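You operate a simulated robot arm through the tools that you are given. There is no shell and no other tool.

Carry out the task below with a simulated robot arm. There is one attempt and no reset: what you move stays moved.

TASK
Lay the grey foam block on the base in the white box and press its lid home.
Fine: the white lid; the foam is in the drawer, shut it again.

It is judged by the outcome, as a careful person would: the job done as asked, and still so three seconds after it is handed in. It fails if anything else is knocked over, pushed out of place, dropped, spilled or broken. Lids that push on must go on centred and level and be pressed home; caps that screw on are set level and turned clockwise until they are tight.

THE ROBOT
A 6-joint arm with a two-finger parallel gripper, fixed in place. Base frame: the origin is on the floor under the middle of its stand, x ahead of it, y to its left, z up; the work surface is at about z = 0.8. Lengths are in m, angles in rad, forces in N, time in s.
With the tool pointing down near the work surface it reaches from about 0.24 to 0.64 m from the base axis. Its first joint turns from -1.152 to 1.152 rad. Payload 2.7 kg.
The TCP is the grasp point between the finger pads, 0.023 m short of the fingertips. In the tool frame z runs along the fingers and y along their closing line. The gripper opens to 0.094 m. The fingers are 0.038 m wide and 0.01 m thick; the gripper's body (0.054 by 0.096 m) begins 0.039 m behind the TCP.
Orientation is told as [roll, pitch, yaw] about the base's x, y, z axes, in that order, counted from this pose: with the fingers straight down and closing along the base's y, the tool's x points along the base's -x, its y along +y and its z along -z.

THE INTERFACE
- The arm moves only by the tool send_rows. Its argument "targets" is a list of rows, each an object (a shift or turn left out is 0, a gripper value left out holds the last) with "xyz": the shift along the tool's x, y, z in m, a list of three; "turn": the turn, a rotation vector about the tool's x, y, z in degrees, a list of three. In form: [{"xyz": [x, y, z], "turn": [rx, ry, rz]}, ...]. A call has 1 to 20 rows; each row is the pose to reach, as a shift and turn from the pose commanded when the call began, along the tool's axes at that moment. "fingers" is the finger opening in m, from 0 to 0.094, set as the call begins (left out, the last holds). Each row takes 0.2 s and may step no farther than 0.05 m and 0.15 rad from the row before; otherwise, or with a gripper value out of range, the whole call is refused. A pose out of reach is approached as far as the arm can. The call stops where the force on the tool passes 40 N (or 10 N more than at its start, if that is more) or the arm is blocked; 0.2 s more then pass. Each finger travels about 0.045 m/s and halts on what it meets, pressing with about 30 N; the grip force reading is that of the motor and also rises with nothing between the fingers. The clock runs only during rows and for 0.2 s after the last one: add rows that repeat a pose to give the fingers time. The reply holds the time, the measured pose of the TCP, the force on the tool along the base axes, the opening and the grip force, in the units named above and with some noise, with the torque about the TCP (base axes, N m) and any sound that the robot's microphone picked up.
- Cameras (640 x 400 px; columns grow to the right, rows downward): "scene" is fixed at [0.0711, -0.4294, 1.3976]; the picture's right is [0.80, -0.60, 0.00], its down [-0.37, -0.49, -0.79] and it looks along [0.47, 0.63, -0.62] (base axes); focal length 323 px, centre (320, 200). "wrist" rides on the gripper at [0.086, 0.016, -0.074] in the tool frame; the picture's right is [-0.18, 0.98, 0.00], its down [-0.58, -0.11, -0.81] and it looks along [-0.79, -0.15, 0.59] (tool axes); focal length 243 px, centre (320, 200). There is no depth. A picture from a camera that has moved, and an enlarged one, comes with that camera's place and axes in the base frame and with its lens.
- capture(camera): a new picture of that camera. No time passes.
- close_up(camera, box): a new picture of the part [left, top, right, bottom] of that camera's present view, enlarged. No time passes.
- close_job(): hands the job in; it is judged then, once.

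Places have to be worked out from the pictures, the camera data and where the tool is seen. Open the gripper and draw the arm clear of the work before you hand the job in, unless the task says otherwise.

The tools are called after "Call:" as name(argument=value, ...) on one line, values as JSON. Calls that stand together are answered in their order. send_rows: Moves the arm, as the interface text tells. Its arguments: {"type":"object","properties":{"targets":{"type":"array","items":{"type":"object","properties":{"xyz":{"type":"array","items":{"type":"number"}},"turn":{"type":"array","items":{"type":"number"}}}}},"fingers":{"type":"number"}},"required":["targets"]} The other tools are called the same way: capture (camera) takes a picture; close_up (camera, box) takes an enlarged picture of a part of a camera's view; close_job () hands the job in.

At the start:

```text
time: 0.0
position: [0.4636, 0.0132, 1.074]
ee_rot: [0.0, 0.002, -0.001]
force: [0.3, -0.4, -0.6]
torque: [-0.03, -0.01, 0.0]
finger_gap: 0.0941
gripper_force: 0.0
```

scene: 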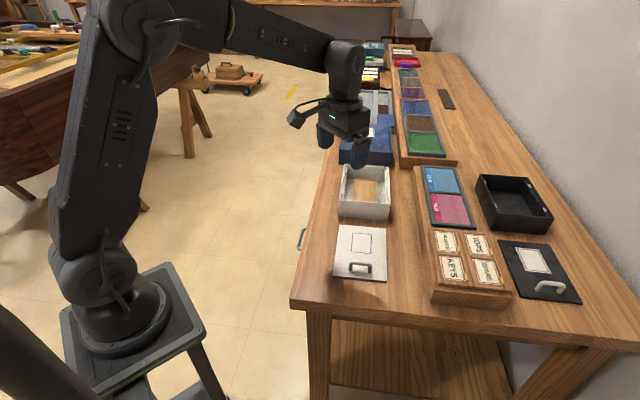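
wrist: 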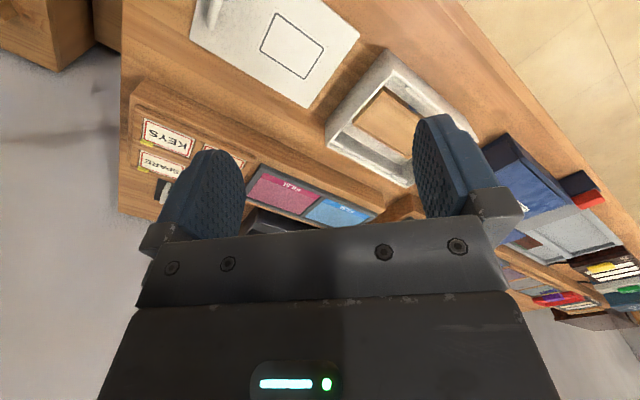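

I see the white box (open, with no lid), the white lid with a handle lying beside it, and a drawer handle at the table's edge. I'll take close-ups before I move anything.

Call:
close_up(camera="scene", box=[280, 140, 440, 300])

Call:
close_up(camera="scene", box=[280, 200, 600, 400])

Call:
close_up(camera="wrist", box=[180, 0, 640, 280])

```text
2.50 times, centred on (360, 220) of scene
camera zoom: at [0.0711, -0.4294, 1.3976], right [0.8, -0.6, 0.0], down [-0.37, -0.49, -0.79], along [0.47, 0.63, -0.62], focal length 807 px, centre (220, 150)
```

zoom: 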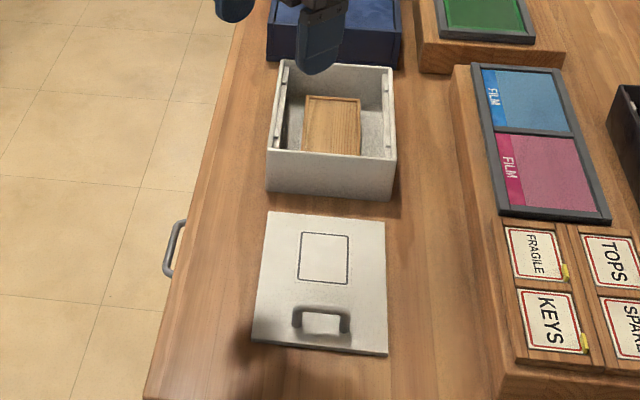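

```text
2.00 times, centred on (440, 300) of scene
camera zoom: at [0.0711, -0.4294, 1.3976], right [0.8, -0.6, 0.0], down [-0.37, -0.49, -0.79], along [0.47, 0.63, -0.62], focal length 645 px, centre (80, 0)
```

zoom: 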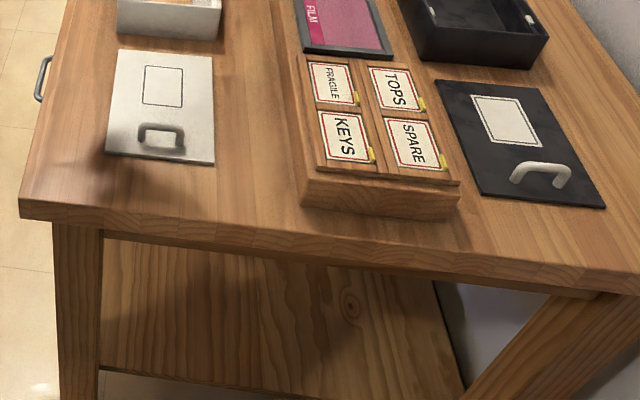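

```text
1.39 times, centred on (410, 140) of wrist
camera zoom: at [0.3769, 0.0302, 1.1466], right [0.18, 0.98, 0.0], down [0.58, -0.11, 0.81], along [0.79, -0.15, -0.59], focal length 338 px, centre (195, 284)
```

zoom: 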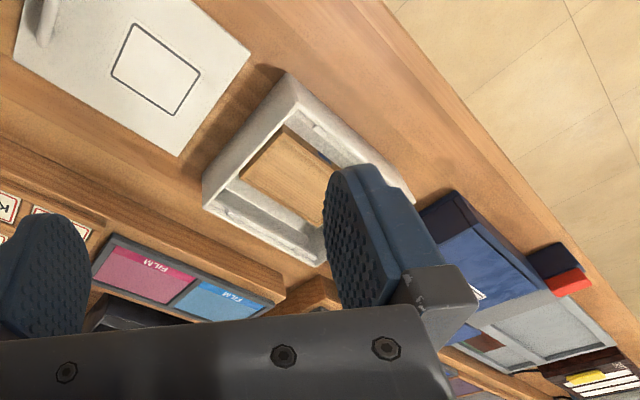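

The table is turned about 45° from the base axes. Its front edge runs along (0.71, 0.71), and the drawer handle sits near (0.42, 0.12), just below the table top. I'll move the gripper out over the floor side so the wrist camera looks at the drawer front.

Call:
send_rows(targets=[{"xyz": [0.028, 0.02, 0.022]}, {"xyz": [0.056, 0.04, 0.044]}, {"xyz": [0.084, 0.06, 0.066]}, {"xyz": [0.112, 0.08, 0.088]}, {"xyz": [0.14, 0.1, 0.11]}, {"xyz": [0.168, 0.12, 0.132]}, {"xyz": [0.194, 0.137, 0.154]}, {"xyz": [0.194, 0.137, 0.154]}])

Call:
capture(camera="wrist")

Call:
capture(camera="scene")

```text
time: 1.8
position: [0.2701, 0.1523, 0.9172]
ee_rot: [-0.002, 0.001, 0.001]
force: [-0.3, -0.1, -0.5]
torque: [-0.01, -0.03, 0.03]
finger_gap: 0.0941
gripper_force: 0.0
```

```text
taken
camera wrist: at [0.1825, 0.1678, 0.991], right [0.18, 0.98, 0.0], down [0.58, -0.11, 0.81], along [0.79, -0.15, -0.59], focal length 243 px, centre (320, 200)
```

wrist: 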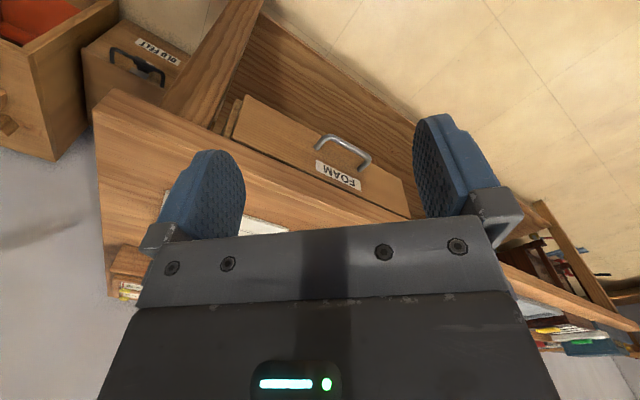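

```text
taken
```

scene: 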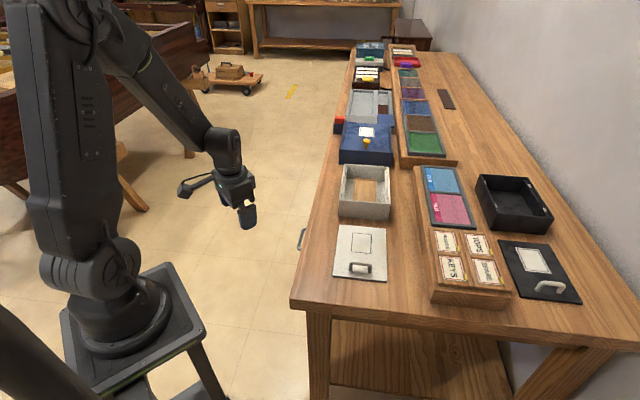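

The wrist view is upside down, and it shows a drawer labelled FOAM with a bar handle on its front. I'll enlarge that area to locate the handle.

Call:
close_up(camera="wrist", box=[200, 80, 440, 230])

Call:
close_up(camera="scene", box=[270, 190, 350, 270])

```text
2.67 times, centred on (320, 155) of wrist
camera zoom: at [0.1825, 0.1678, 0.991], right [0.18, 0.98, 0.0], down [0.58, -0.11, 0.81], along [0.79, -0.15, -0.59], focal length 647 px, centre (320, 320)
```

zoom: 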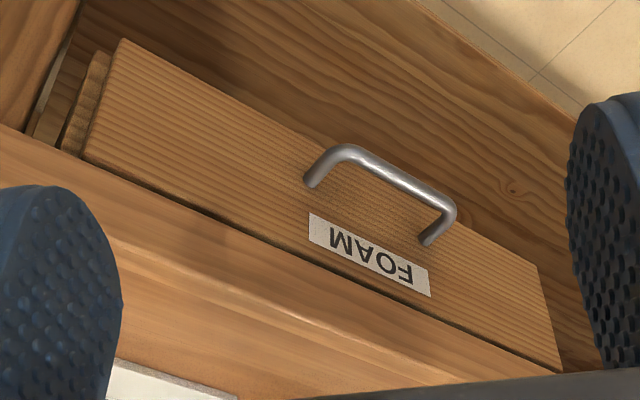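

```text
5.00 times, centred on (310, 230) of scene
camera zoom: at [0.0711, -0.4294, 1.3976], right [0.8, -0.6, 0.0], down [-0.37, -0.49, -0.79], along [0.47, 0.63, -0.62], focal length 1613 px, centre (370, 50)
```

zoom: 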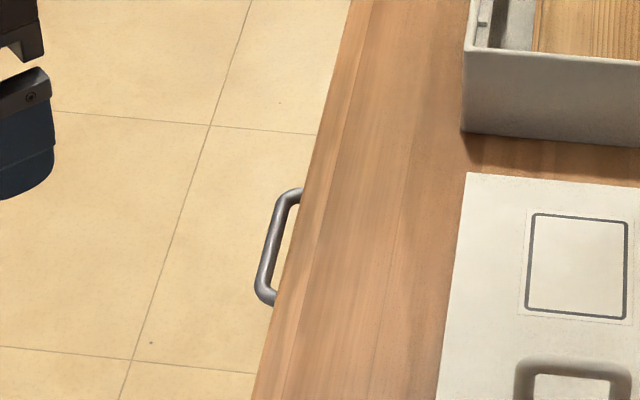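

Triangulating from both views puts the handle bar's centre near (0.441, 0.166, 0.70), about 0.028 m off the drawer face. I'll yaw 45° and hover above it, with the open inner finger over the gap behind the bar.

Call:
send_rows(targets=[{"xyz": [-0.02, 0.006, 0.0], "turn": [0, 0, -7]}, {"xyz": [-0.042, 0.011, 0.01], "turn": [0, 0, -14]}, {"xyz": [-0.063, 0.017, 0.02], "turn": [0, 0, -21]}, {"xyz": [-0.084, 0.023, 0.03], "turn": [0, 0, -28]}, {"xyz": [-0.105, 0.028, 0.04], "turn": [0, 0, -35]}, {"xyz": [-0.126, 0.034, 0.05], "turn": [0, 0, -42]}, {"xyz": [-0.146, 0.039, 0.06], "turn": [0, 0, -45]}, {"xyz": [-0.146, 0.039, 0.06], "turn": [0, 0, -45]}])

Call:
capture(camera="wrist")

Call:
capture(camera="scene")

```text
time: 3.6
position: [0.4147, 0.1887, 0.8575]
ee_rot: [-0.001, 0.001, 0.787]
force: [-0.3, -0.7, 0.3]
torque: [0.0, 0.0, 0.03]
finger_gap: 0.0941
gripper_force: 0.0
```

```text
taken
camera wrist: at [0.3424, 0.1396, 0.9311], right [-0.57, 0.82, 0.0], down [0.49, 0.34, 0.81], along [0.67, 0.46, -0.59], focal length 243 px, centre (320, 200)
```

wrist: 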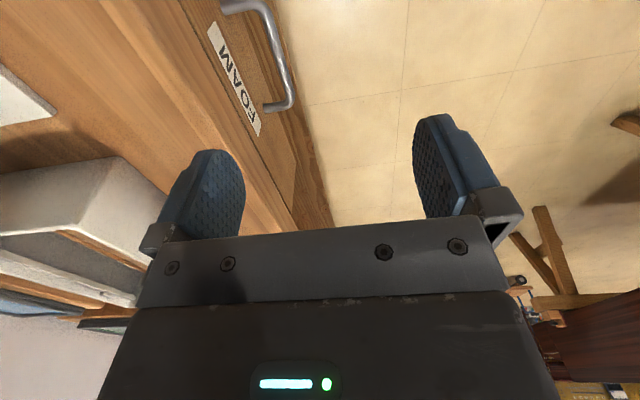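

```text
taken
```

scene: 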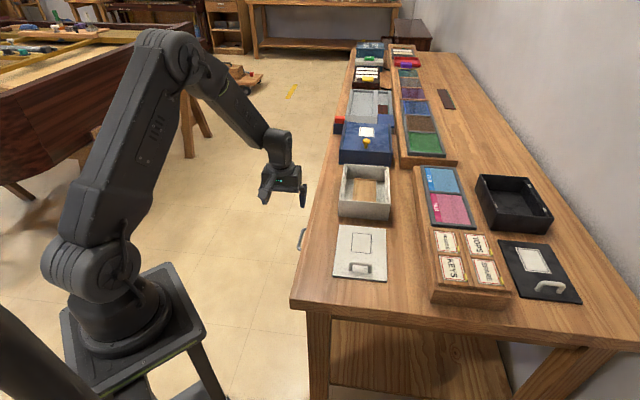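

From this pose the handle shows at the top of the wrist view, with the table edge to the left. I'll enlarge it to refine the handle's place.

Call:
close_up(camera="wrist", box=[160, 0, 400, 150])

```text
2.67 times, centred on (280, 75) of wrist
camera zoom: at [0.3424, 0.1396, 0.9311], right [-0.57, 0.82, 0.0], down [0.49, 0.34, 0.81], along [0.67, 0.46, -0.59], focal length 647 px, centre (427, 533)
```

zoom: 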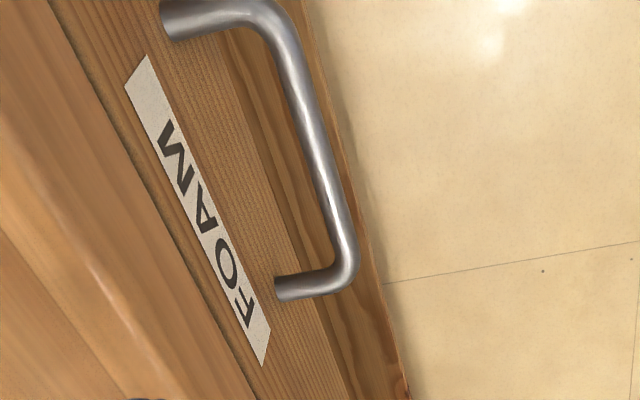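

The refined view puts the bar at about 0.198 m into the table normal, with a gap of about 22 mm behind it. I'll centre on the bar and go down partway, to just above the handle, then check clearance.

Call:
send_rows(targets=[{"xyz": [-0.009, -0.002, 0.0]}, {"xyz": [-0.009, -0.002, 0.03]}, {"xyz": [-0.009, -0.002, 0.06]}, {"xyz": [-0.009, -0.002, 0.085]}, {"xyz": [-0.009, -0.002, 0.1]}, {"xyz": [-0.009, -0.002, 0.1]}])

Call:
capture(camera="wrist")

Call:
close_up(camera="scene", box=[230, 160, 390, 260])

```text
time: 5.0
position: [0.4251, 0.1936, 0.7593]
ee_rot: [0.001, 0.0, 0.784]
force: [0.0, 0.2, 0.6]
torque: [0.03, 0.01, -0.03]
finger_gap: 0.0939
gripper_force: 0.1
```

```text
taken
camera wrist: at [0.3521, 0.1441, 0.8328], right [-0.56, 0.83, 0.0], down [0.49, 0.33, 0.81], along [0.67, 0.46, -0.59], focal length 243 px, centre (320, 200)
```

wrist: 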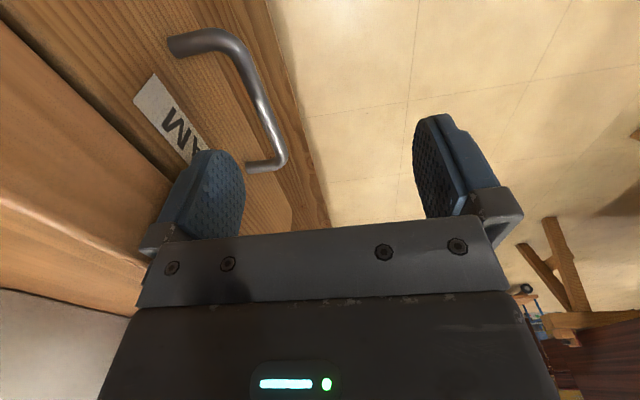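

```text
4.00 times, centred on (310, 210) of scene
camera zoom: at [0.0711, -0.4294, 1.3976], right [0.8, -0.6, 0.0], down [-0.37, -0.49, -0.79], along [0.47, 0.63, -0.62], focal length 1291 px, centre (360, 160)
```

zoom: 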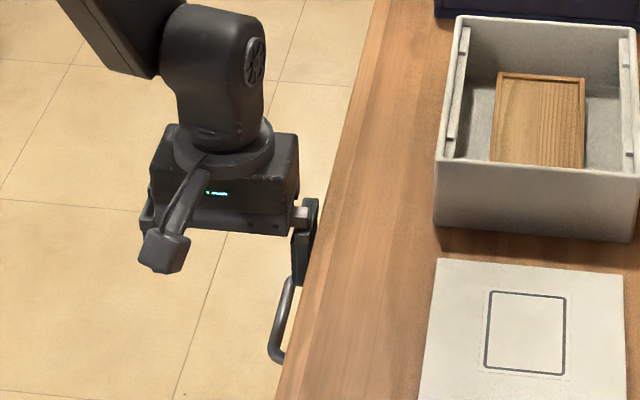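

The inner finger lines up with the gap, about 6 mm clear on each side. I'll ease down so the finger goes behind the bar, watching the force.

Call:
send_rows(targets=[{"xyz": [0.004, 0.0, 0.0]}, {"xyz": [0.004, 0.0, 0.012]}, {"xyz": [0.004, 0.0, 0.024]}, {"xyz": [0.004, 0.0, 0.036]}, {"xyz": [0.004, 0.0, 0.048]}, {"xyz": [0.004, 0.0, 0.054]}, {"xyz": [0.004, 0.0, 0.054]}])

Call:
capture(camera="wrist")

Call:
close_up(camera="scene", box=[230, 160, 390, 260])

```text
time: 6.6
position: [0.4198, 0.1922, 0.7042]
ee_rot: [0.0, 0.001, 0.786]
force: [-0.3, -0.1, -0.3]
torque: [-0.01, -0.01, -0.01]
finger_gap: 0.094
gripper_force: 0.1
```

```text
taken
camera wrist: at [0.3482, 0.1426, 0.7783], right [-0.56, 0.83, 0.0], down [0.49, 0.33, 0.81], along [0.67, 0.46, -0.59], focal length 243 px, centre (320, 200)
```

wrist: 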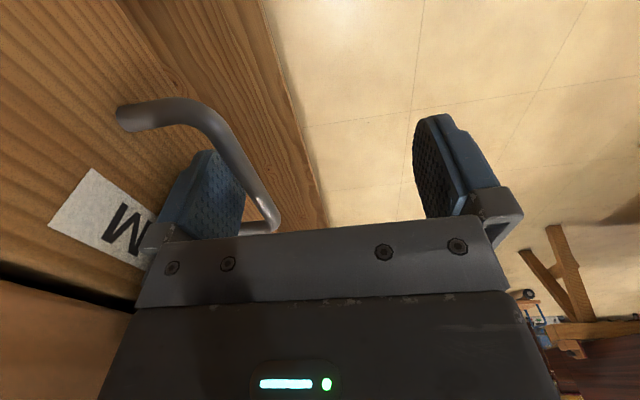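

```text
4.00 times, centred on (310, 210) of scene
camera zoom: at [0.0711, -0.4294, 1.3976], right [0.8, -0.6, 0.0], down [-0.37, -0.49, -0.79], along [0.47, 0.63, -0.62], focal length 1291 px, centre (360, 160)
```

zoom: 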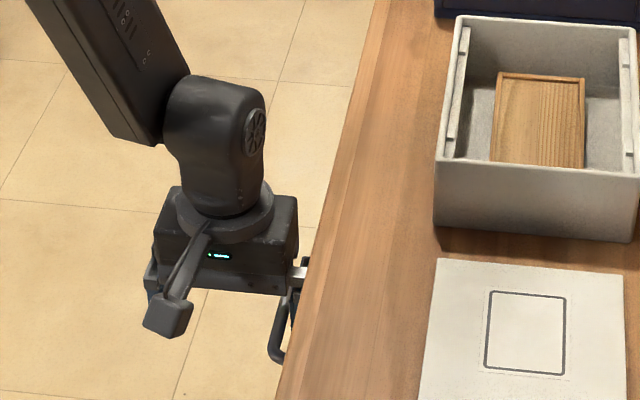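

The finger is behind the bar with no contact force. I'll pull the drawer out along the table normal (tool +y) in small steps.

Call:
send_rows(targets=[{"xyz": [0, 0.01, 0]}, {"xyz": [0, 0.02, 0]}, {"xyz": [0, 0.033, 0]}, {"xyz": [0, 0.046, 0]}, {"xyz": [0, 0.06, 0]}, {"xyz": [0, 0.074, 0]}, {"xyz": [0, 0.088, 0]}, {"xyz": [0, 0.1, 0]}, {"xyz": [0, 0.1, 0]}])

Call:
capture(camera="wrist")

Call:
capture(camera="scene")

```text
time: 8.6
position: [0.3488, 0.2613, 0.7058]
ee_rot: [0.0, -0.001, 0.785]
force: [0.8, 0.1, 0.0]
torque: [-0.03, 0.03, 0.04]
finger_gap: 0.0938
gripper_force: 0.0
```

```text
taken
camera wrist: at [0.2774, 0.2121, 0.7795], right [-0.56, 0.83, 0.0], down [0.49, 0.33, 0.81], along [0.67, 0.45, -0.59], focal length 243 px, centre (320, 200)
```

wrist: 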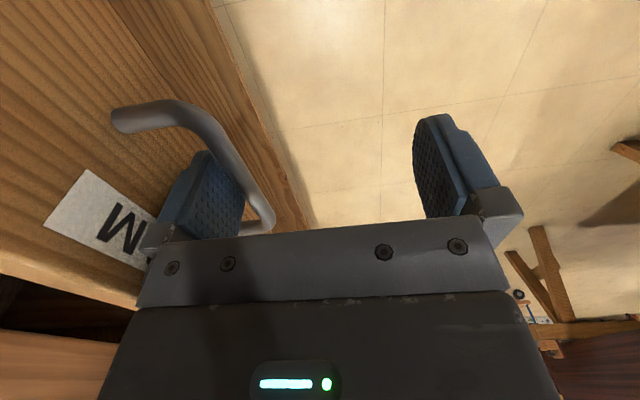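

```text
taken
```

scene: 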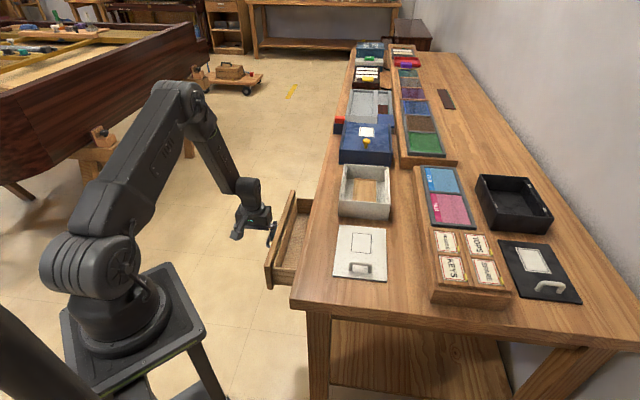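

The drawer slides out easily and is open about 0.1 m. I'll look inside before deciding how much further to pull.

Call:
close_up(camera="scene", box=[230, 180, 350, 300])

```text
3.33 times, centred on (290, 240) of scene
camera zoom: at [0.0711, -0.4294, 1.3976], right [0.8, -0.6, 0.0], down [-0.37, -0.49, -0.79], along [0.47, 0.63, -0.62], focal length 1076 px, centre (420, 67)
```

zoom: 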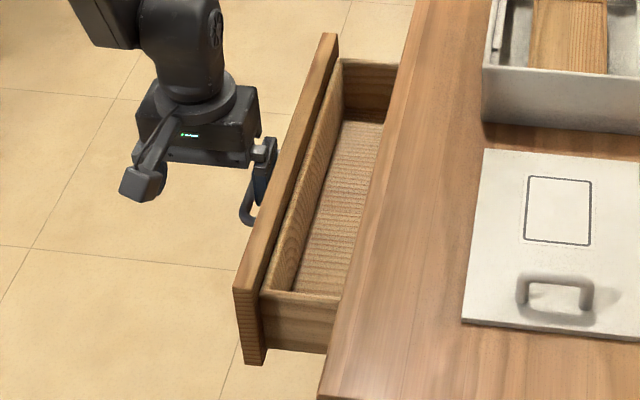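

The exposed front part of the drawer is empty, so the foam must be further back. I'll pull another 0.06 m and look again.

Call:
send_rows(targets=[{"xyz": [0, 0.012, 0]}, {"xyz": [0, 0.024, 0]}, {"xyz": [0, 0.036, 0]}, {"xyz": [0, 0.048, 0]}, {"xyz": [0, 0.06, 0]}, {"xyz": [0, 0.06, 0]}])

Call:
close_up(camera="scene", box=[230, 180, 350, 300])

```text
time: 10.0
position: [0.3059, 0.3037, 0.7054]
ee_rot: [-0.001, 0.001, 0.785]
force: [-0.3, 0.0, 0.4]
torque: [0.01, -0.04, 0.0]
finger_gap: 0.0939
gripper_force: 0.2
```

```text
3.33 times, centred on (290, 240) of scene
camera zoom: at [0.0711, -0.4294, 1.3976], right [0.8, -0.6, 0.0], down [-0.37, -0.49, -0.79], along [0.47, 0.63, -0.62], focal length 1076 px, centre (420, 67)
```

zoom: 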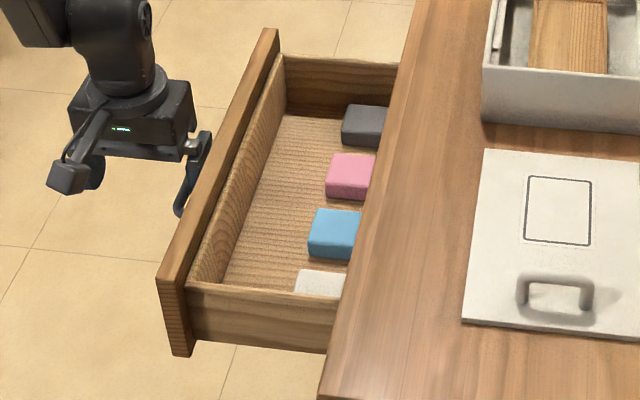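

Four foam blocks have appeared: dark grey at the far end, then pink, blue and white. They are still partly under the table top, so I'll pull a little further.

Call:
send_rows(targets=[{"xyz": [0, 0.01, 0]}, {"xyz": [0, 0.02, 0]}, {"xyz": [0, 0.03, 0]}, {"xyz": [0, 0.04, 0]}, {"xyz": [0, 0.04, 0]}])

Call:
close_up(camera="scene", box=[210, 180, 350, 300])

Call:
capture(camera="wrist")

```text
time: 11.2
position: [0.2782, 0.3317, 0.702]
ee_rot: [0.0, 0.0, 0.786]
force: [0.6, 0.9, -0.4]
torque: [-0.02, 0.01, 0.0]
finger_gap: 0.0942
gripper_force: 0.0
```

```text
3.33 times, centred on (280, 240) of scene
camera zoom: at [0.0711, -0.4294, 1.3976], right [0.8, -0.6, 0.0], down [-0.37, -0.49, -0.79], along [0.47, 0.63, -0.62], focal length 1076 px, centre (453, 67)
```

zoom: 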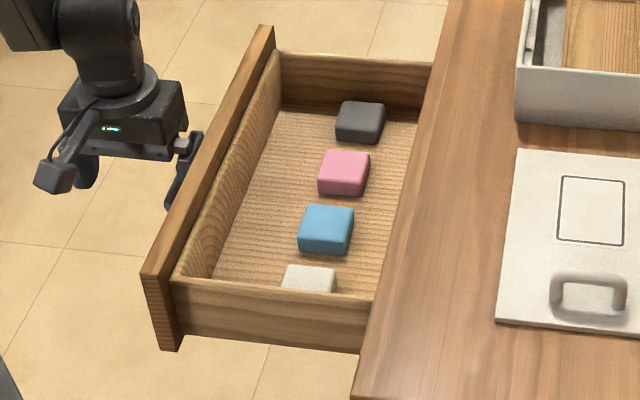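

```text
taken
camera wrist: at [0.2049, 0.2826, 0.7759], right [-0.56, 0.83, 0.0], down [0.49, 0.33, 0.81], along [0.67, 0.45, -0.59], focal length 243 px, centre (320, 200)
```

wrist: 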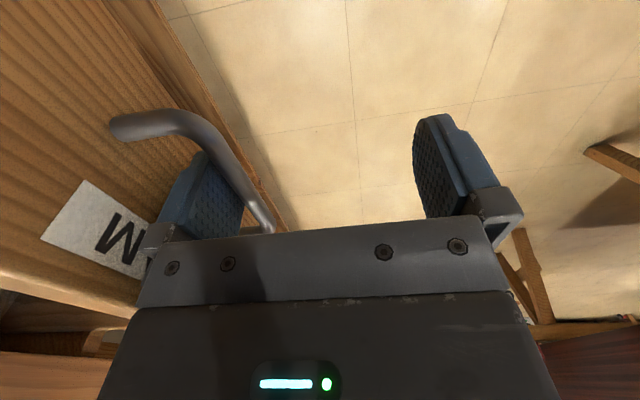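

All four blocks are clear of the table edge now. I'll lift the finger straight up out of the handle gap.

Call:
send_rows(targets=[{"xyz": [0, -0.003, -0.005]}, {"xyz": [0, -0.003, -0.025]}, {"xyz": [0, -0.003, -0.055]}, {"xyz": [0, -0.003, -0.09]}, {"xyz": [0, -0.003, -0.13]}, {"xyz": [0, -0.003, -0.17]}, {"xyz": [0, -0.003, -0.21]}, {"xyz": [0, -0.003, -0.24]}])

Call:
capture(camera="wrist")

Call:
close_up(camera="scene", box=[240, 200, 340, 280])

```text
time: 13.0
position: [0.2799, 0.3309, 0.9434]
ee_rot: [-0.001, 0.002, 0.785]
force: [-0.2, -0.4, 0.0]
torque: [0.03, -0.04, 0.04]
finger_gap: 0.0941
gripper_force: 0.1
```

```text
taken
camera wrist: at [0.2072, 0.2826, 1.0172], right [-0.56, 0.83, 0.0], down [0.49, 0.33, 0.81], along [0.67, 0.46, -0.59], focal length 243 px, centre (320, 200)
```

wrist: 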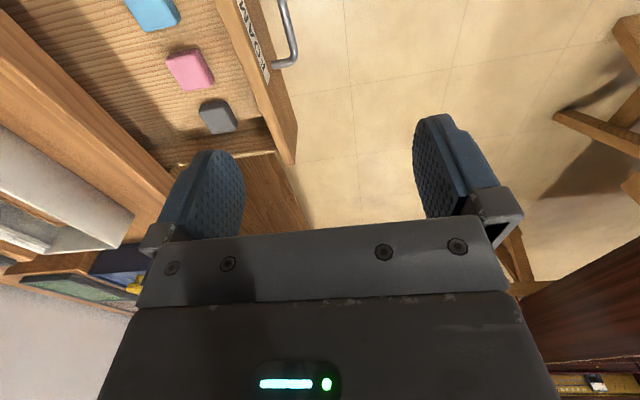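

```text
5.00 times, centred on (290, 240) of scene
camera zoom: at [0.0711, -0.4294, 1.3976], right [0.8, -0.6, 0.0], down [-0.37, -0.49, -0.79], along [0.47, 0.63, -0.62], focal length 1613 px, centre (470, 0)
```

zoom: 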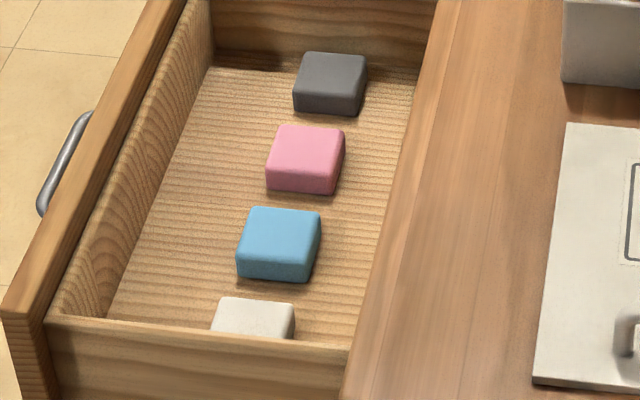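

The grey block stands out clearly at the drawer's far end. I'll enlarge the wrist view to triangulate its position and size.

Call:
close_up(camera="wrist", box=[130, 60, 290, 160])

Call:
close_up(camera="scene", box=[280, 200, 320, 225])

Call:
close_up(camera="scene", box=[325, 155, 405, 225])

```text
4.00 times, centred on (210, 110) of wrist
camera zoom: at [0.2072, 0.2826, 1.0172], right [-0.56, 0.83, 0.0], down [0.49, 0.33, 0.81], along [0.67, 0.46, -0.59], focal length 970 px, centre (760, 560)
```

zoom: 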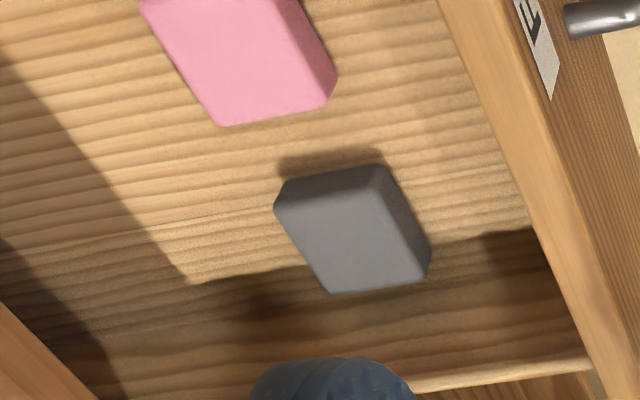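

```text
16.00 times, centred on (300, 212) of scene
camera zoom: at [0.0711, -0.4294, 1.3976], right [0.8, -0.6, 0.0], down [-0.37, -0.49, -0.79], along [0.47, 0.63, -0.62], focal length 5163 px, centre (640, 0)
```

zoom: 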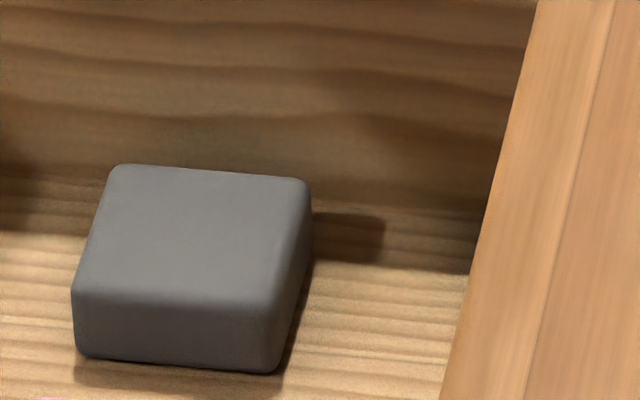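

```text
5.71 times, centred on (365, 190) of scene
camera zoom: at [0.0711, -0.4294, 1.3976], right [0.8, -0.6, 0.0], down [-0.37, -0.49, -0.79], along [0.47, 0.63, -0.62], focal length 1844 px, centre (63, 257)
```

zoom: 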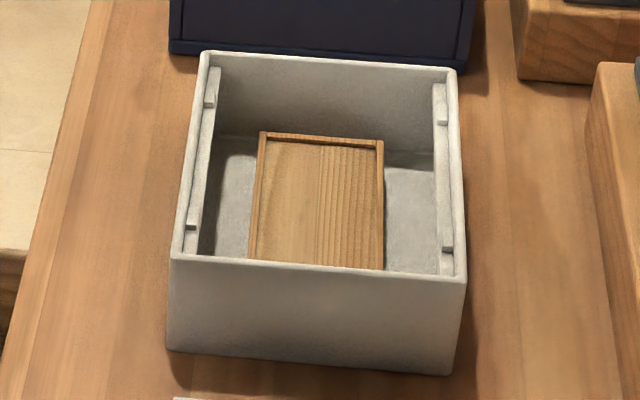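

Triangulation puts the grey block at about (0.486, 0.284), with its top near z = 0.69 and sides of roughly 0.042 m. I'll hover above it with the fingers partly closed to check alignment.

Call:
send_rows(fingers=0.066, targets=[{"xyz": [-0.018, -0.03, 0.0]}, {"xyz": [-0.036, -0.06, 0.01]}, {"xyz": [-0.054, -0.09, 0.03]}, {"xyz": [-0.072, -0.12, 0.05]}, {"xyz": [-0.09, -0.15, 0.08]}, {"xyz": [-0.107, -0.179, 0.11]}, {"xyz": [-0.107, -0.179, 0.113]}])

Call:
capture(camera="wrist")

Call:
close_up(camera="scene", box=[230, 160, 350, 280])

```text
time: 14.6
position: [0.4841, 0.2792, 0.8337]
ee_rot: [0.001, 0.0, 0.786]
force: [0.1, 0.2, -0.3]
torque: [-0.01, -0.02, 0.03]
finger_gap: 0.0659
gripper_force: 0.0
```

```text
taken
camera wrist: at [0.4111, 0.2302, 0.9065], right [-0.57, 0.82, 0.0], down [0.49, 0.34, 0.81], along [0.67, 0.46, -0.59], focal length 243 px, centre (320, 200)
```

wrist: 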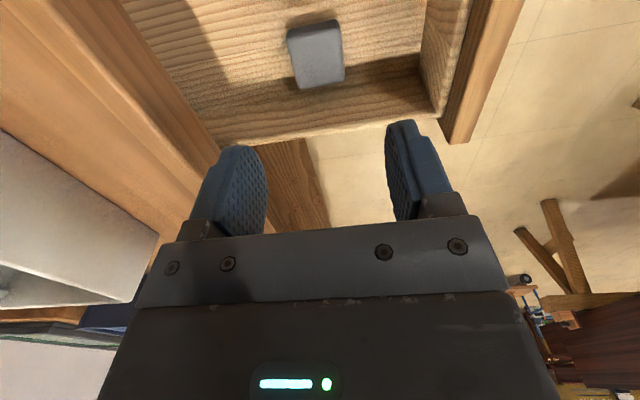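

```text
3.33 times, centred on (290, 220) of scene
camera zoom: at [0.0711, -0.4294, 1.3976], right [0.8, -0.6, 0.0], down [-0.37, -0.49, -0.79], along [0.47, 0.63, -0.62], focal length 1076 px, centre (420, 133)
```

zoom: 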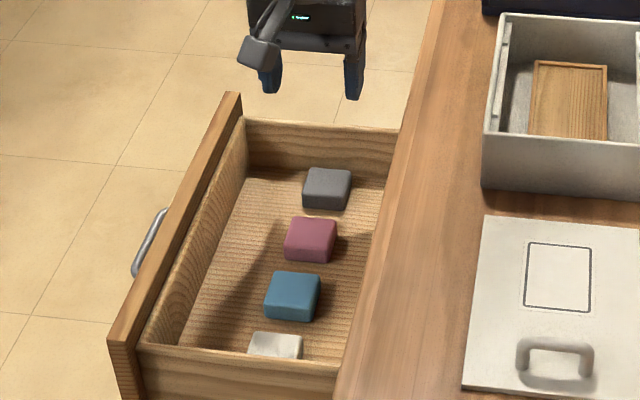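

The block sits right under the gripper, within 2 mm. I'll descend to just above grasp height and check before going lower.

Call:
send_rows(targets=[{"xyz": [0, -0.001, 0.03]}, {"xyz": [0, -0.001, 0.06]}, {"xyz": [0, -0.001, 0.085]}, {"xyz": [0, -0.001, 0.105]}, {"xyz": [0, -0.001, 0.115]}, {"xyz": [0, -0.001, 0.115]}])

Call:
capture(camera="wrist")

Call:
close_up(camera="scene", box=[260, 180, 340, 240])

```text
time: 16.0
position: [0.4849, 0.2803, 0.7162]
ee_rot: [0.002, 0.001, 0.786]
force: [0.7, -0.4, 0.6]
torque: [-0.02, 0.03, -0.01]
finger_gap: 0.0659
gripper_force: 0.0
```

```text
taken
camera wrist: at [0.4119, 0.2302, 0.7895], right [-0.56, 0.83, 0.0], down [0.49, 0.33, 0.81], along [0.67, 0.46, -0.59], focal length 243 px, centre (320, 200)
```

wrist: 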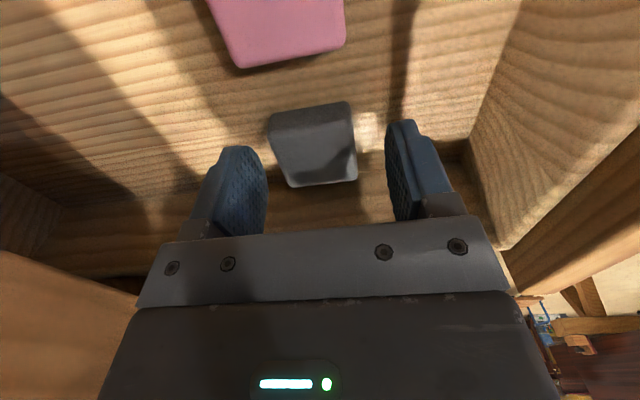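

```text
6.67 times, centred on (300, 210) of scene
camera zoom: at [0.0711, -0.4294, 1.3976], right [0.8, -0.6, 0.0], down [-0.37, -0.49, -0.79], along [0.47, 0.63, -0.62], focal length 2151 px, centre (453, 133)
```

zoom: 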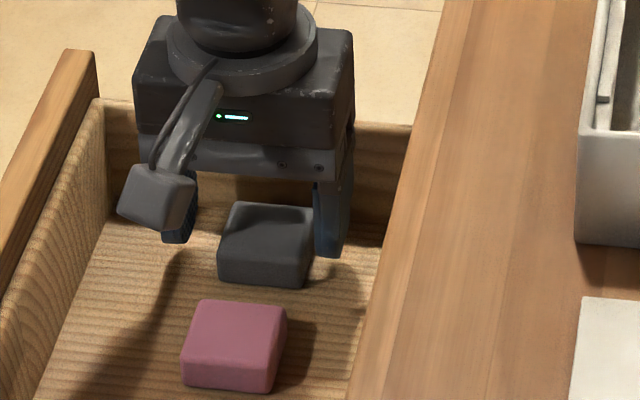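

The tips are level with the block's top, about 0.02 m above the drawer floor, and straddle it. I'll drop 15 mm and close on the foam.

Call:
send_rows(targets=[{"xyz": [0, -0.0017, 0.006]}, {"xyz": [0, -0.0017, 0.011]}, {"xyz": [0, -0.0017, 0.015]}, {"xyz": [0, -0.0017, 0.015]}])

Call:
send_rows(fingers=0.02, targets=[{"xyz": [0, 0, 0]}, {"xyz": [0, 0, 0]}, {"xyz": [0, 0, 0]}, {"xyz": [0, 0, 0]}, {"xyz": [0, 0, 0]}])

Call:
capture(camera="wrist")

Call:
close_up(camera="scene", box=[260, 180, 340, 240])

```text
time: 17.0
position: [0.485, 0.2797, 0.7001]
ee_rot: [0.0, 0.0, 0.785]
force: [1.0, 0.3, -0.1]
torque: [-0.02, -0.03, -0.01]
finger_gap: 0.0662
gripper_force: 0.1
```

```text
time: 18.2
position: [0.485, 0.2772, 0.7009]
ee_rot: [0.001, 0.001, 0.785]
force: [-0.7, 0.0, 0.4]
torque: [-0.03, 0.03, 0.0]
finger_gap: 0.0412
gripper_force: 29.3
```

```text
taken
camera wrist: at [0.4124, 0.2286, 0.7751], right [-0.56, 0.83, 0.0], down [0.49, 0.33, 0.81], along [0.67, 0.45, -0.59], focal length 243 px, centre (320, 200)
```

wrist: 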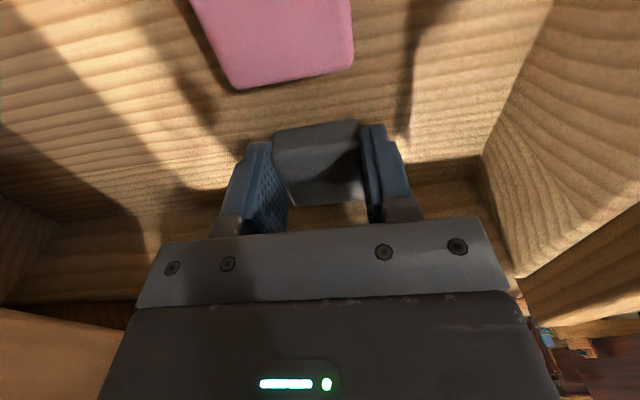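

```text
6.67 times, centred on (300, 210) of scene
camera zoom: at [0.0711, -0.4294, 1.3976], right [0.8, -0.6, 0.0], down [-0.37, -0.49, -0.79], along [0.47, 0.63, -0.62], focal length 2151 px, centre (453, 133)
```

zoom: 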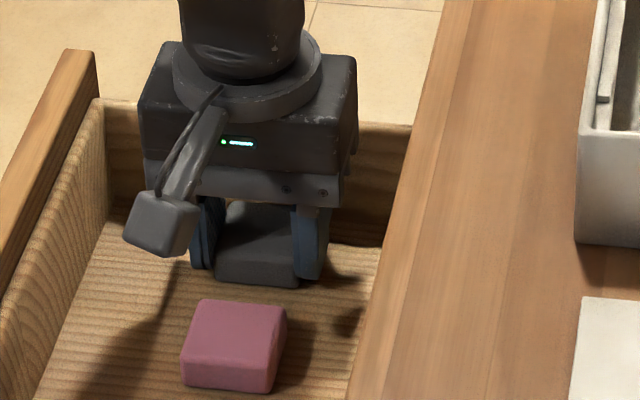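

The fingers closed on the foam at a 41 mm gap with 29 N. I'll lift straight up out of the drawer.

Call:
send_rows(targets=[{"xyz": [0, 0, -0.01]}, {"xyz": [0, 0, -0.03]}, {"xyz": [0, 0, -0.06]}, {"xyz": [0, 0, -0.09]}, {"xyz": [0, 0, -0.12]}, {"xyz": [0, 0, -0.15]}, {"xyz": [0, 0, -0.18]}, {"xyz": [0, 0, -0.21]}, {"xyz": [0, 0, -0.23]}])

Call:
capture(camera="wrist")

Call:
capture(camera="scene")

```text
time: 20.2
position: [0.4874, 0.2771, 0.9332]
ee_rot: [0.001, 0.001, 0.783]
force: [0.2, -0.2, 0.3]
torque: [0.0, 0.0, 0.0]
finger_gap: 0.0407
gripper_force: 30.1
```

```text
taken
camera wrist: at [0.4142, 0.2278, 1.0062], right [-0.56, 0.83, 0.0], down [0.49, 0.33, 0.81], along [0.67, 0.45, -0.59], focal length 243 px, centre (320, 200)
```

wrist: 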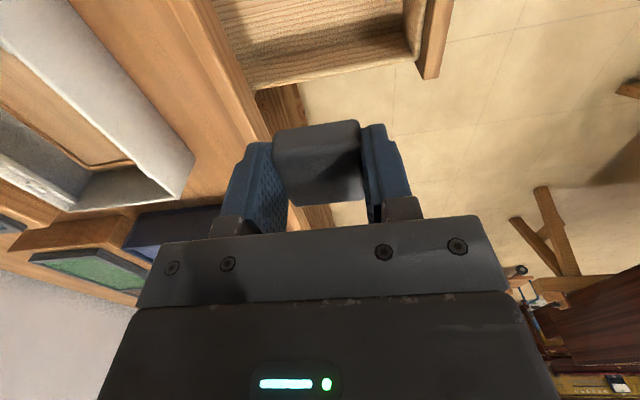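

```text
taken
```

scene: 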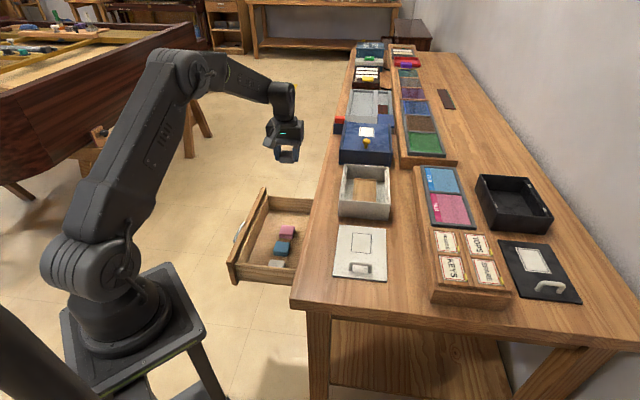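

The foam is held, and the box centre works out to about (0.635, 0.105), just at the edge of reach. I'll carry the foam over the table to a hover above the box.

Call:
send_rows(targets=[{"xyz": [0.003, -0.03, -0.005]}, {"xyz": [0.006, -0.06, -0.01]}, {"xyz": [0.01, -0.09, -0.01]}, {"xyz": [0.014, -0.12, -0.01]}, {"xyz": [0.018, -0.15, -0.01]}, {"xyz": [0.022, -0.18, -0.01]}, {"xyz": [0.0255, -0.21, -0.01]}, {"xyz": [0.0255, -0.227, -0.01]}, {"xyz": [0.0255, -0.227, -0.01]}])

Call:
capture(camera="wrist")

Call:
close_up(camera="scene", box=[310, 120, 430, 220])

```text
time: 22.2
position: [0.63, 0.0989, 0.9456]
ee_rot: [0.0, 0.0, 0.786]
force: [0.2, 0.0, 0.0]
torque: [0.03, -0.03, -0.02]
finger_gap: 0.0411
gripper_force: 30.1
```

```text
taken
camera wrist: at [0.5563, 0.0493, 1.0193], right [-0.56, 0.83, 0.0], down [0.49, 0.34, 0.81], along [0.67, 0.46, -0.59], focal length 243 px, centre (320, 200)
```

wrist: 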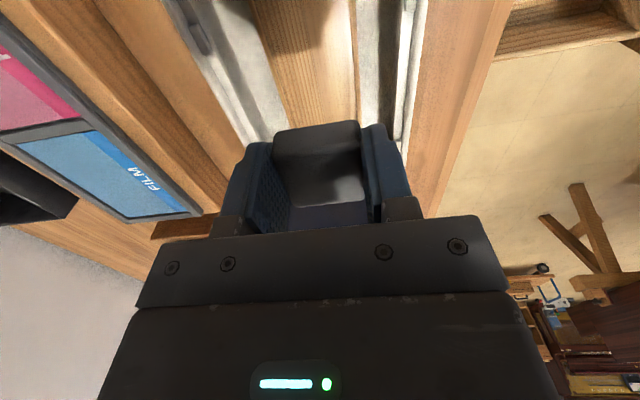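

```text
4.00 times, centred on (370, 170) of scene
camera zoom: at [0.0711, -0.4294, 1.3976], right [0.8, -0.6, 0.0], down [-0.37, -0.49, -0.79], along [0.47, 0.63, -0.62], focal length 1291 px, centre (120, 320)
```

zoom: 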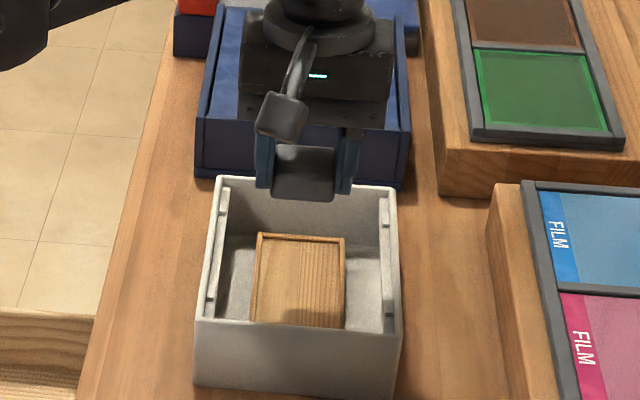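

The arm reached the hover above the box. I'll enlarge the wrist view to see the wooden base and how well the foam lines up.

Call:
close_up(camera="wrist", box=[160, 0, 460, 190])

Call:
close_up(camera="scene", box=[345, 155, 405, 215])

```text
2.11 times, centred on (310, 95) of wrist
camera zoom: at [0.5563, 0.0493, 1.0193], right [-0.56, 0.83, 0.0], down [0.49, 0.34, 0.81], along [0.67, 0.46, -0.59], focal length 511 px, centre (341, 421)
```

zoom: 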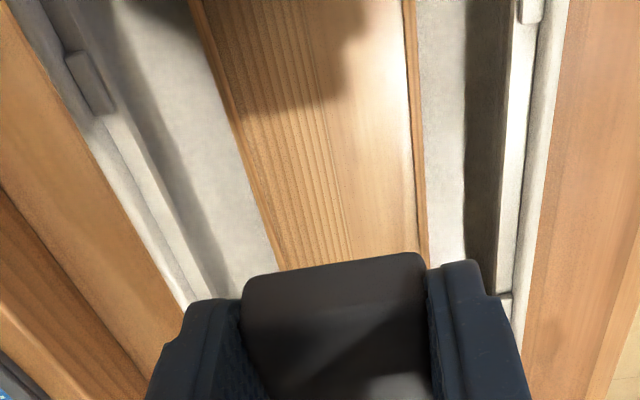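

```text
6.67 times, centred on (375, 185) of scene
camera zoom: at [0.0711, -0.4294, 1.3976], right [0.8, -0.6, 0.0], down [-0.37, -0.49, -0.79], along [0.47, 0.63, -0.62], focal length 2151 px, centre (-47, 300)
```

zoom: 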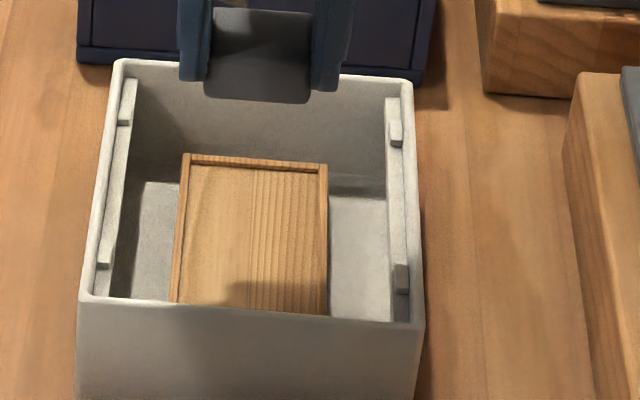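

The base runs from about n = −0.347 to −0.415, so the foam is nearly centred over it. I'll shift 3 mm and start lowering toward the base.

Call:
send_rows(targets=[{"xyz": [-0.003, -0.003, 0.0]}, {"xyz": [-0.003, -0.003, 0.03]}, {"xyz": [-0.003, -0.003, 0.06]}, {"xyz": [-0.003, -0.003, 0.08]}, {"xyz": [-0.003, -0.003, 0.092]}, {"xyz": [-0.003, -0.003, 0.092]}])

Call:
capture(camera="wrist")

Call:
close_up(camera="scene", box=[345, 155, 405, 215])

```text
time: 23.6
position: [0.632, 0.0991, 0.8519]
ee_rot: [-0.003, 0.0, 0.785]
force: [-0.4, -0.4, 2.4]
torque: [0.03, -0.01, -0.03]
finger_gap: 0.0411
gripper_force: 30.0
```

```text
taken
camera wrist: at [0.5594, 0.0497, 0.9247], right [-0.56, 0.83, 0.0], down [0.49, 0.33, 0.81], along [0.67, 0.46, -0.59], focal length 243 px, centre (320, 200)
```

wrist: 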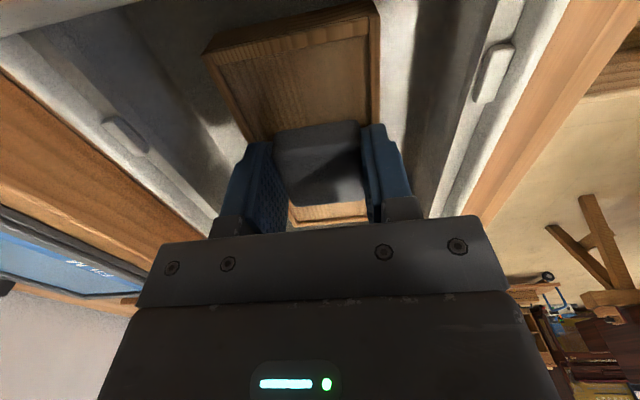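

```text
6.67 times, centred on (375, 185) of scene
camera zoom: at [0.0711, -0.4294, 1.3976], right [0.8, -0.6, 0.0], down [-0.37, -0.49, -0.79], along [0.47, 0.63, -0.62], focal length 2151 px, centre (-47, 300)
```

zoom: 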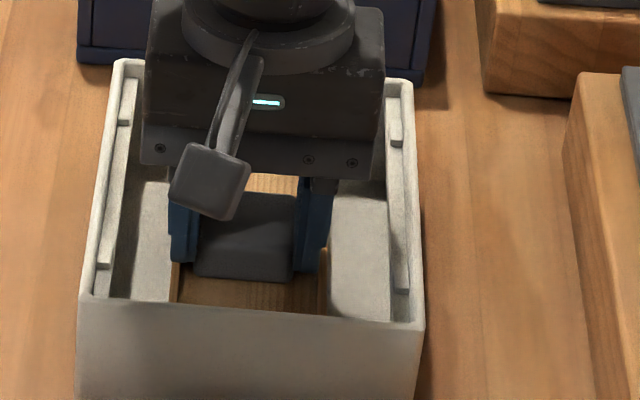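

I'm reading about 2.4 N upward, so something has just touched: either the foam on the base or the fingertips on its rim. I'll look closely before releasing.

Call:
close_up(camera="wrist", box=[190, 60, 430, 230])

Call:
close_up(camera="scene", box=[355, 175, 395, 203])

```text
2.35 times, centred on (310, 145) of wrist
camera zoom: at [0.5594, 0.0497, 0.9247], right [-0.56, 0.83, 0.0], down [0.49, 0.33, 0.81], along [0.67, 0.46, -0.59], focal length 571 px, centre (344, 329)
```

zoom: 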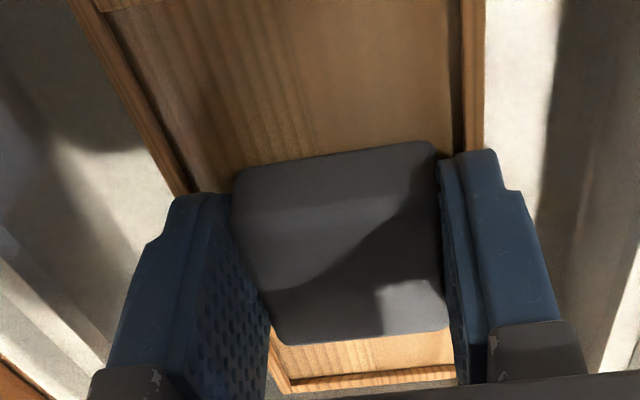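

```text
14.29 times, centred on (375, 189) of scene
camera zoom: at [0.0711, -0.4294, 1.3976], right [0.8, -0.6, 0.0], down [-0.37, -0.49, -0.79], along [0.47, 0.63, -0.62], focal length 4610 px, centre (-466, 357)
```

zoom: 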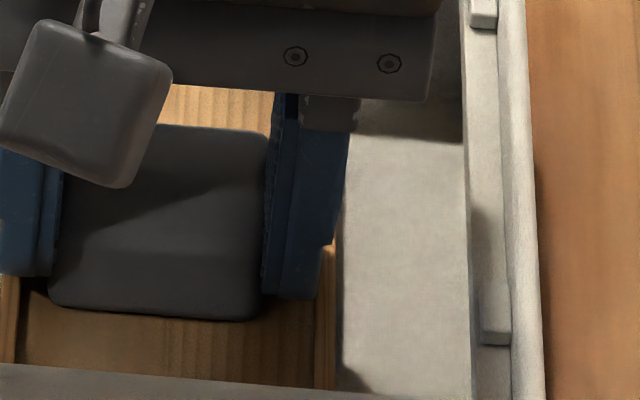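

The fingertips appear to be at the base's rim, with the foam within a few mm of the base. I'll lower 1.5 mm to see how the force responds.

Call:
send_rows(targets=[{"xyz": [0, 0, 0.0008]}, {"xyz": [0, 0, 0.0015]}, {"xyz": [0, 0, 0.0015]}])

```text
time: 24.4
position: [0.6332, 0.0988, 0.851]
ee_rot: [-0.002, -0.003, 0.787]
force: [-0.7, -0.5, 10.0]
torque: [0.01, 0.01, 0.03]
finger_gap: 0.0411
gripper_force: 29.8
```

The force rose to 10 N, so this is firm contact. I'll ease off 1.5 mm to unload it, then open gently to set the foam on the base.

Call:
send_rows(targets=[{"xyz": [0, 0, -0.0015]}, {"xyz": [0, 0, -0.0015]}])

Call:
send_rows(fingers=0.056, targets=[{"xyz": [0, 0, 0]}, {"xyz": [0, 0, 0]}, {"xyz": [0, 0, 0]}])

Call:
close_up(camera="wrist", box=[190, 60, 430, 230])

Call:
close_up(camera="scene", box=[345, 165, 405, 210])

```text
time: 25.0
position: [0.6316, 0.0998, 0.8508]
ee_rot: [0.0, -0.001, 0.785]
force: [2.5, -0.4, 4.5]
torque: [0.03, -0.05, -0.01]
finger_gap: 0.0411
gripper_force: 30.4
```

```text
time: 25.8
position: [0.6327, 0.0983, 0.8504]
ee_rot: [-0.001, 0.002, 0.786]
force: [-0.9, 0.3, -0.5]
torque: [0.02, 0.01, 0.01]
finger_gap: 0.0559
gripper_force: 0.1
```

```text
2.35 times, centred on (310, 145) of wrist
camera zoom: at [0.5594, 0.0498, 0.9243], right [-0.56, 0.83, 0.0], down [0.49, 0.33, 0.81], along [0.67, 0.45, -0.59], focal length 571 px, centre (344, 329)
```

zoom: 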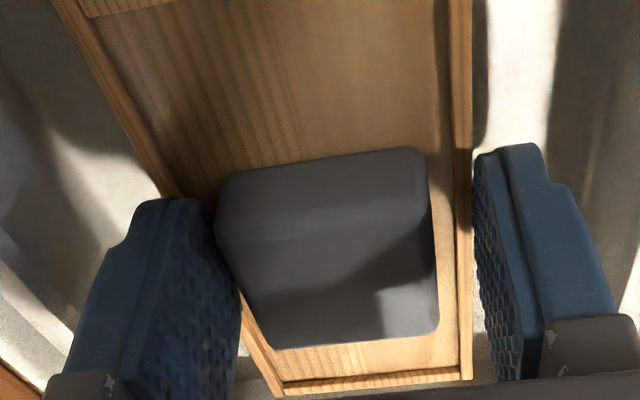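

```text
8.89 times, centred on (375, 188) of scene
camera zoom: at [0.0711, -0.4294, 1.3976], right [0.8, -0.6, 0.0], down [-0.37, -0.49, -0.79], along [0.47, 0.63, -0.62], focal length 2868 px, centre (-169, 311)
```

zoom: 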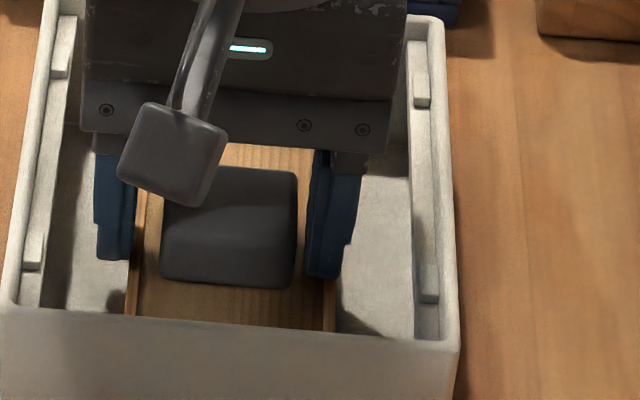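

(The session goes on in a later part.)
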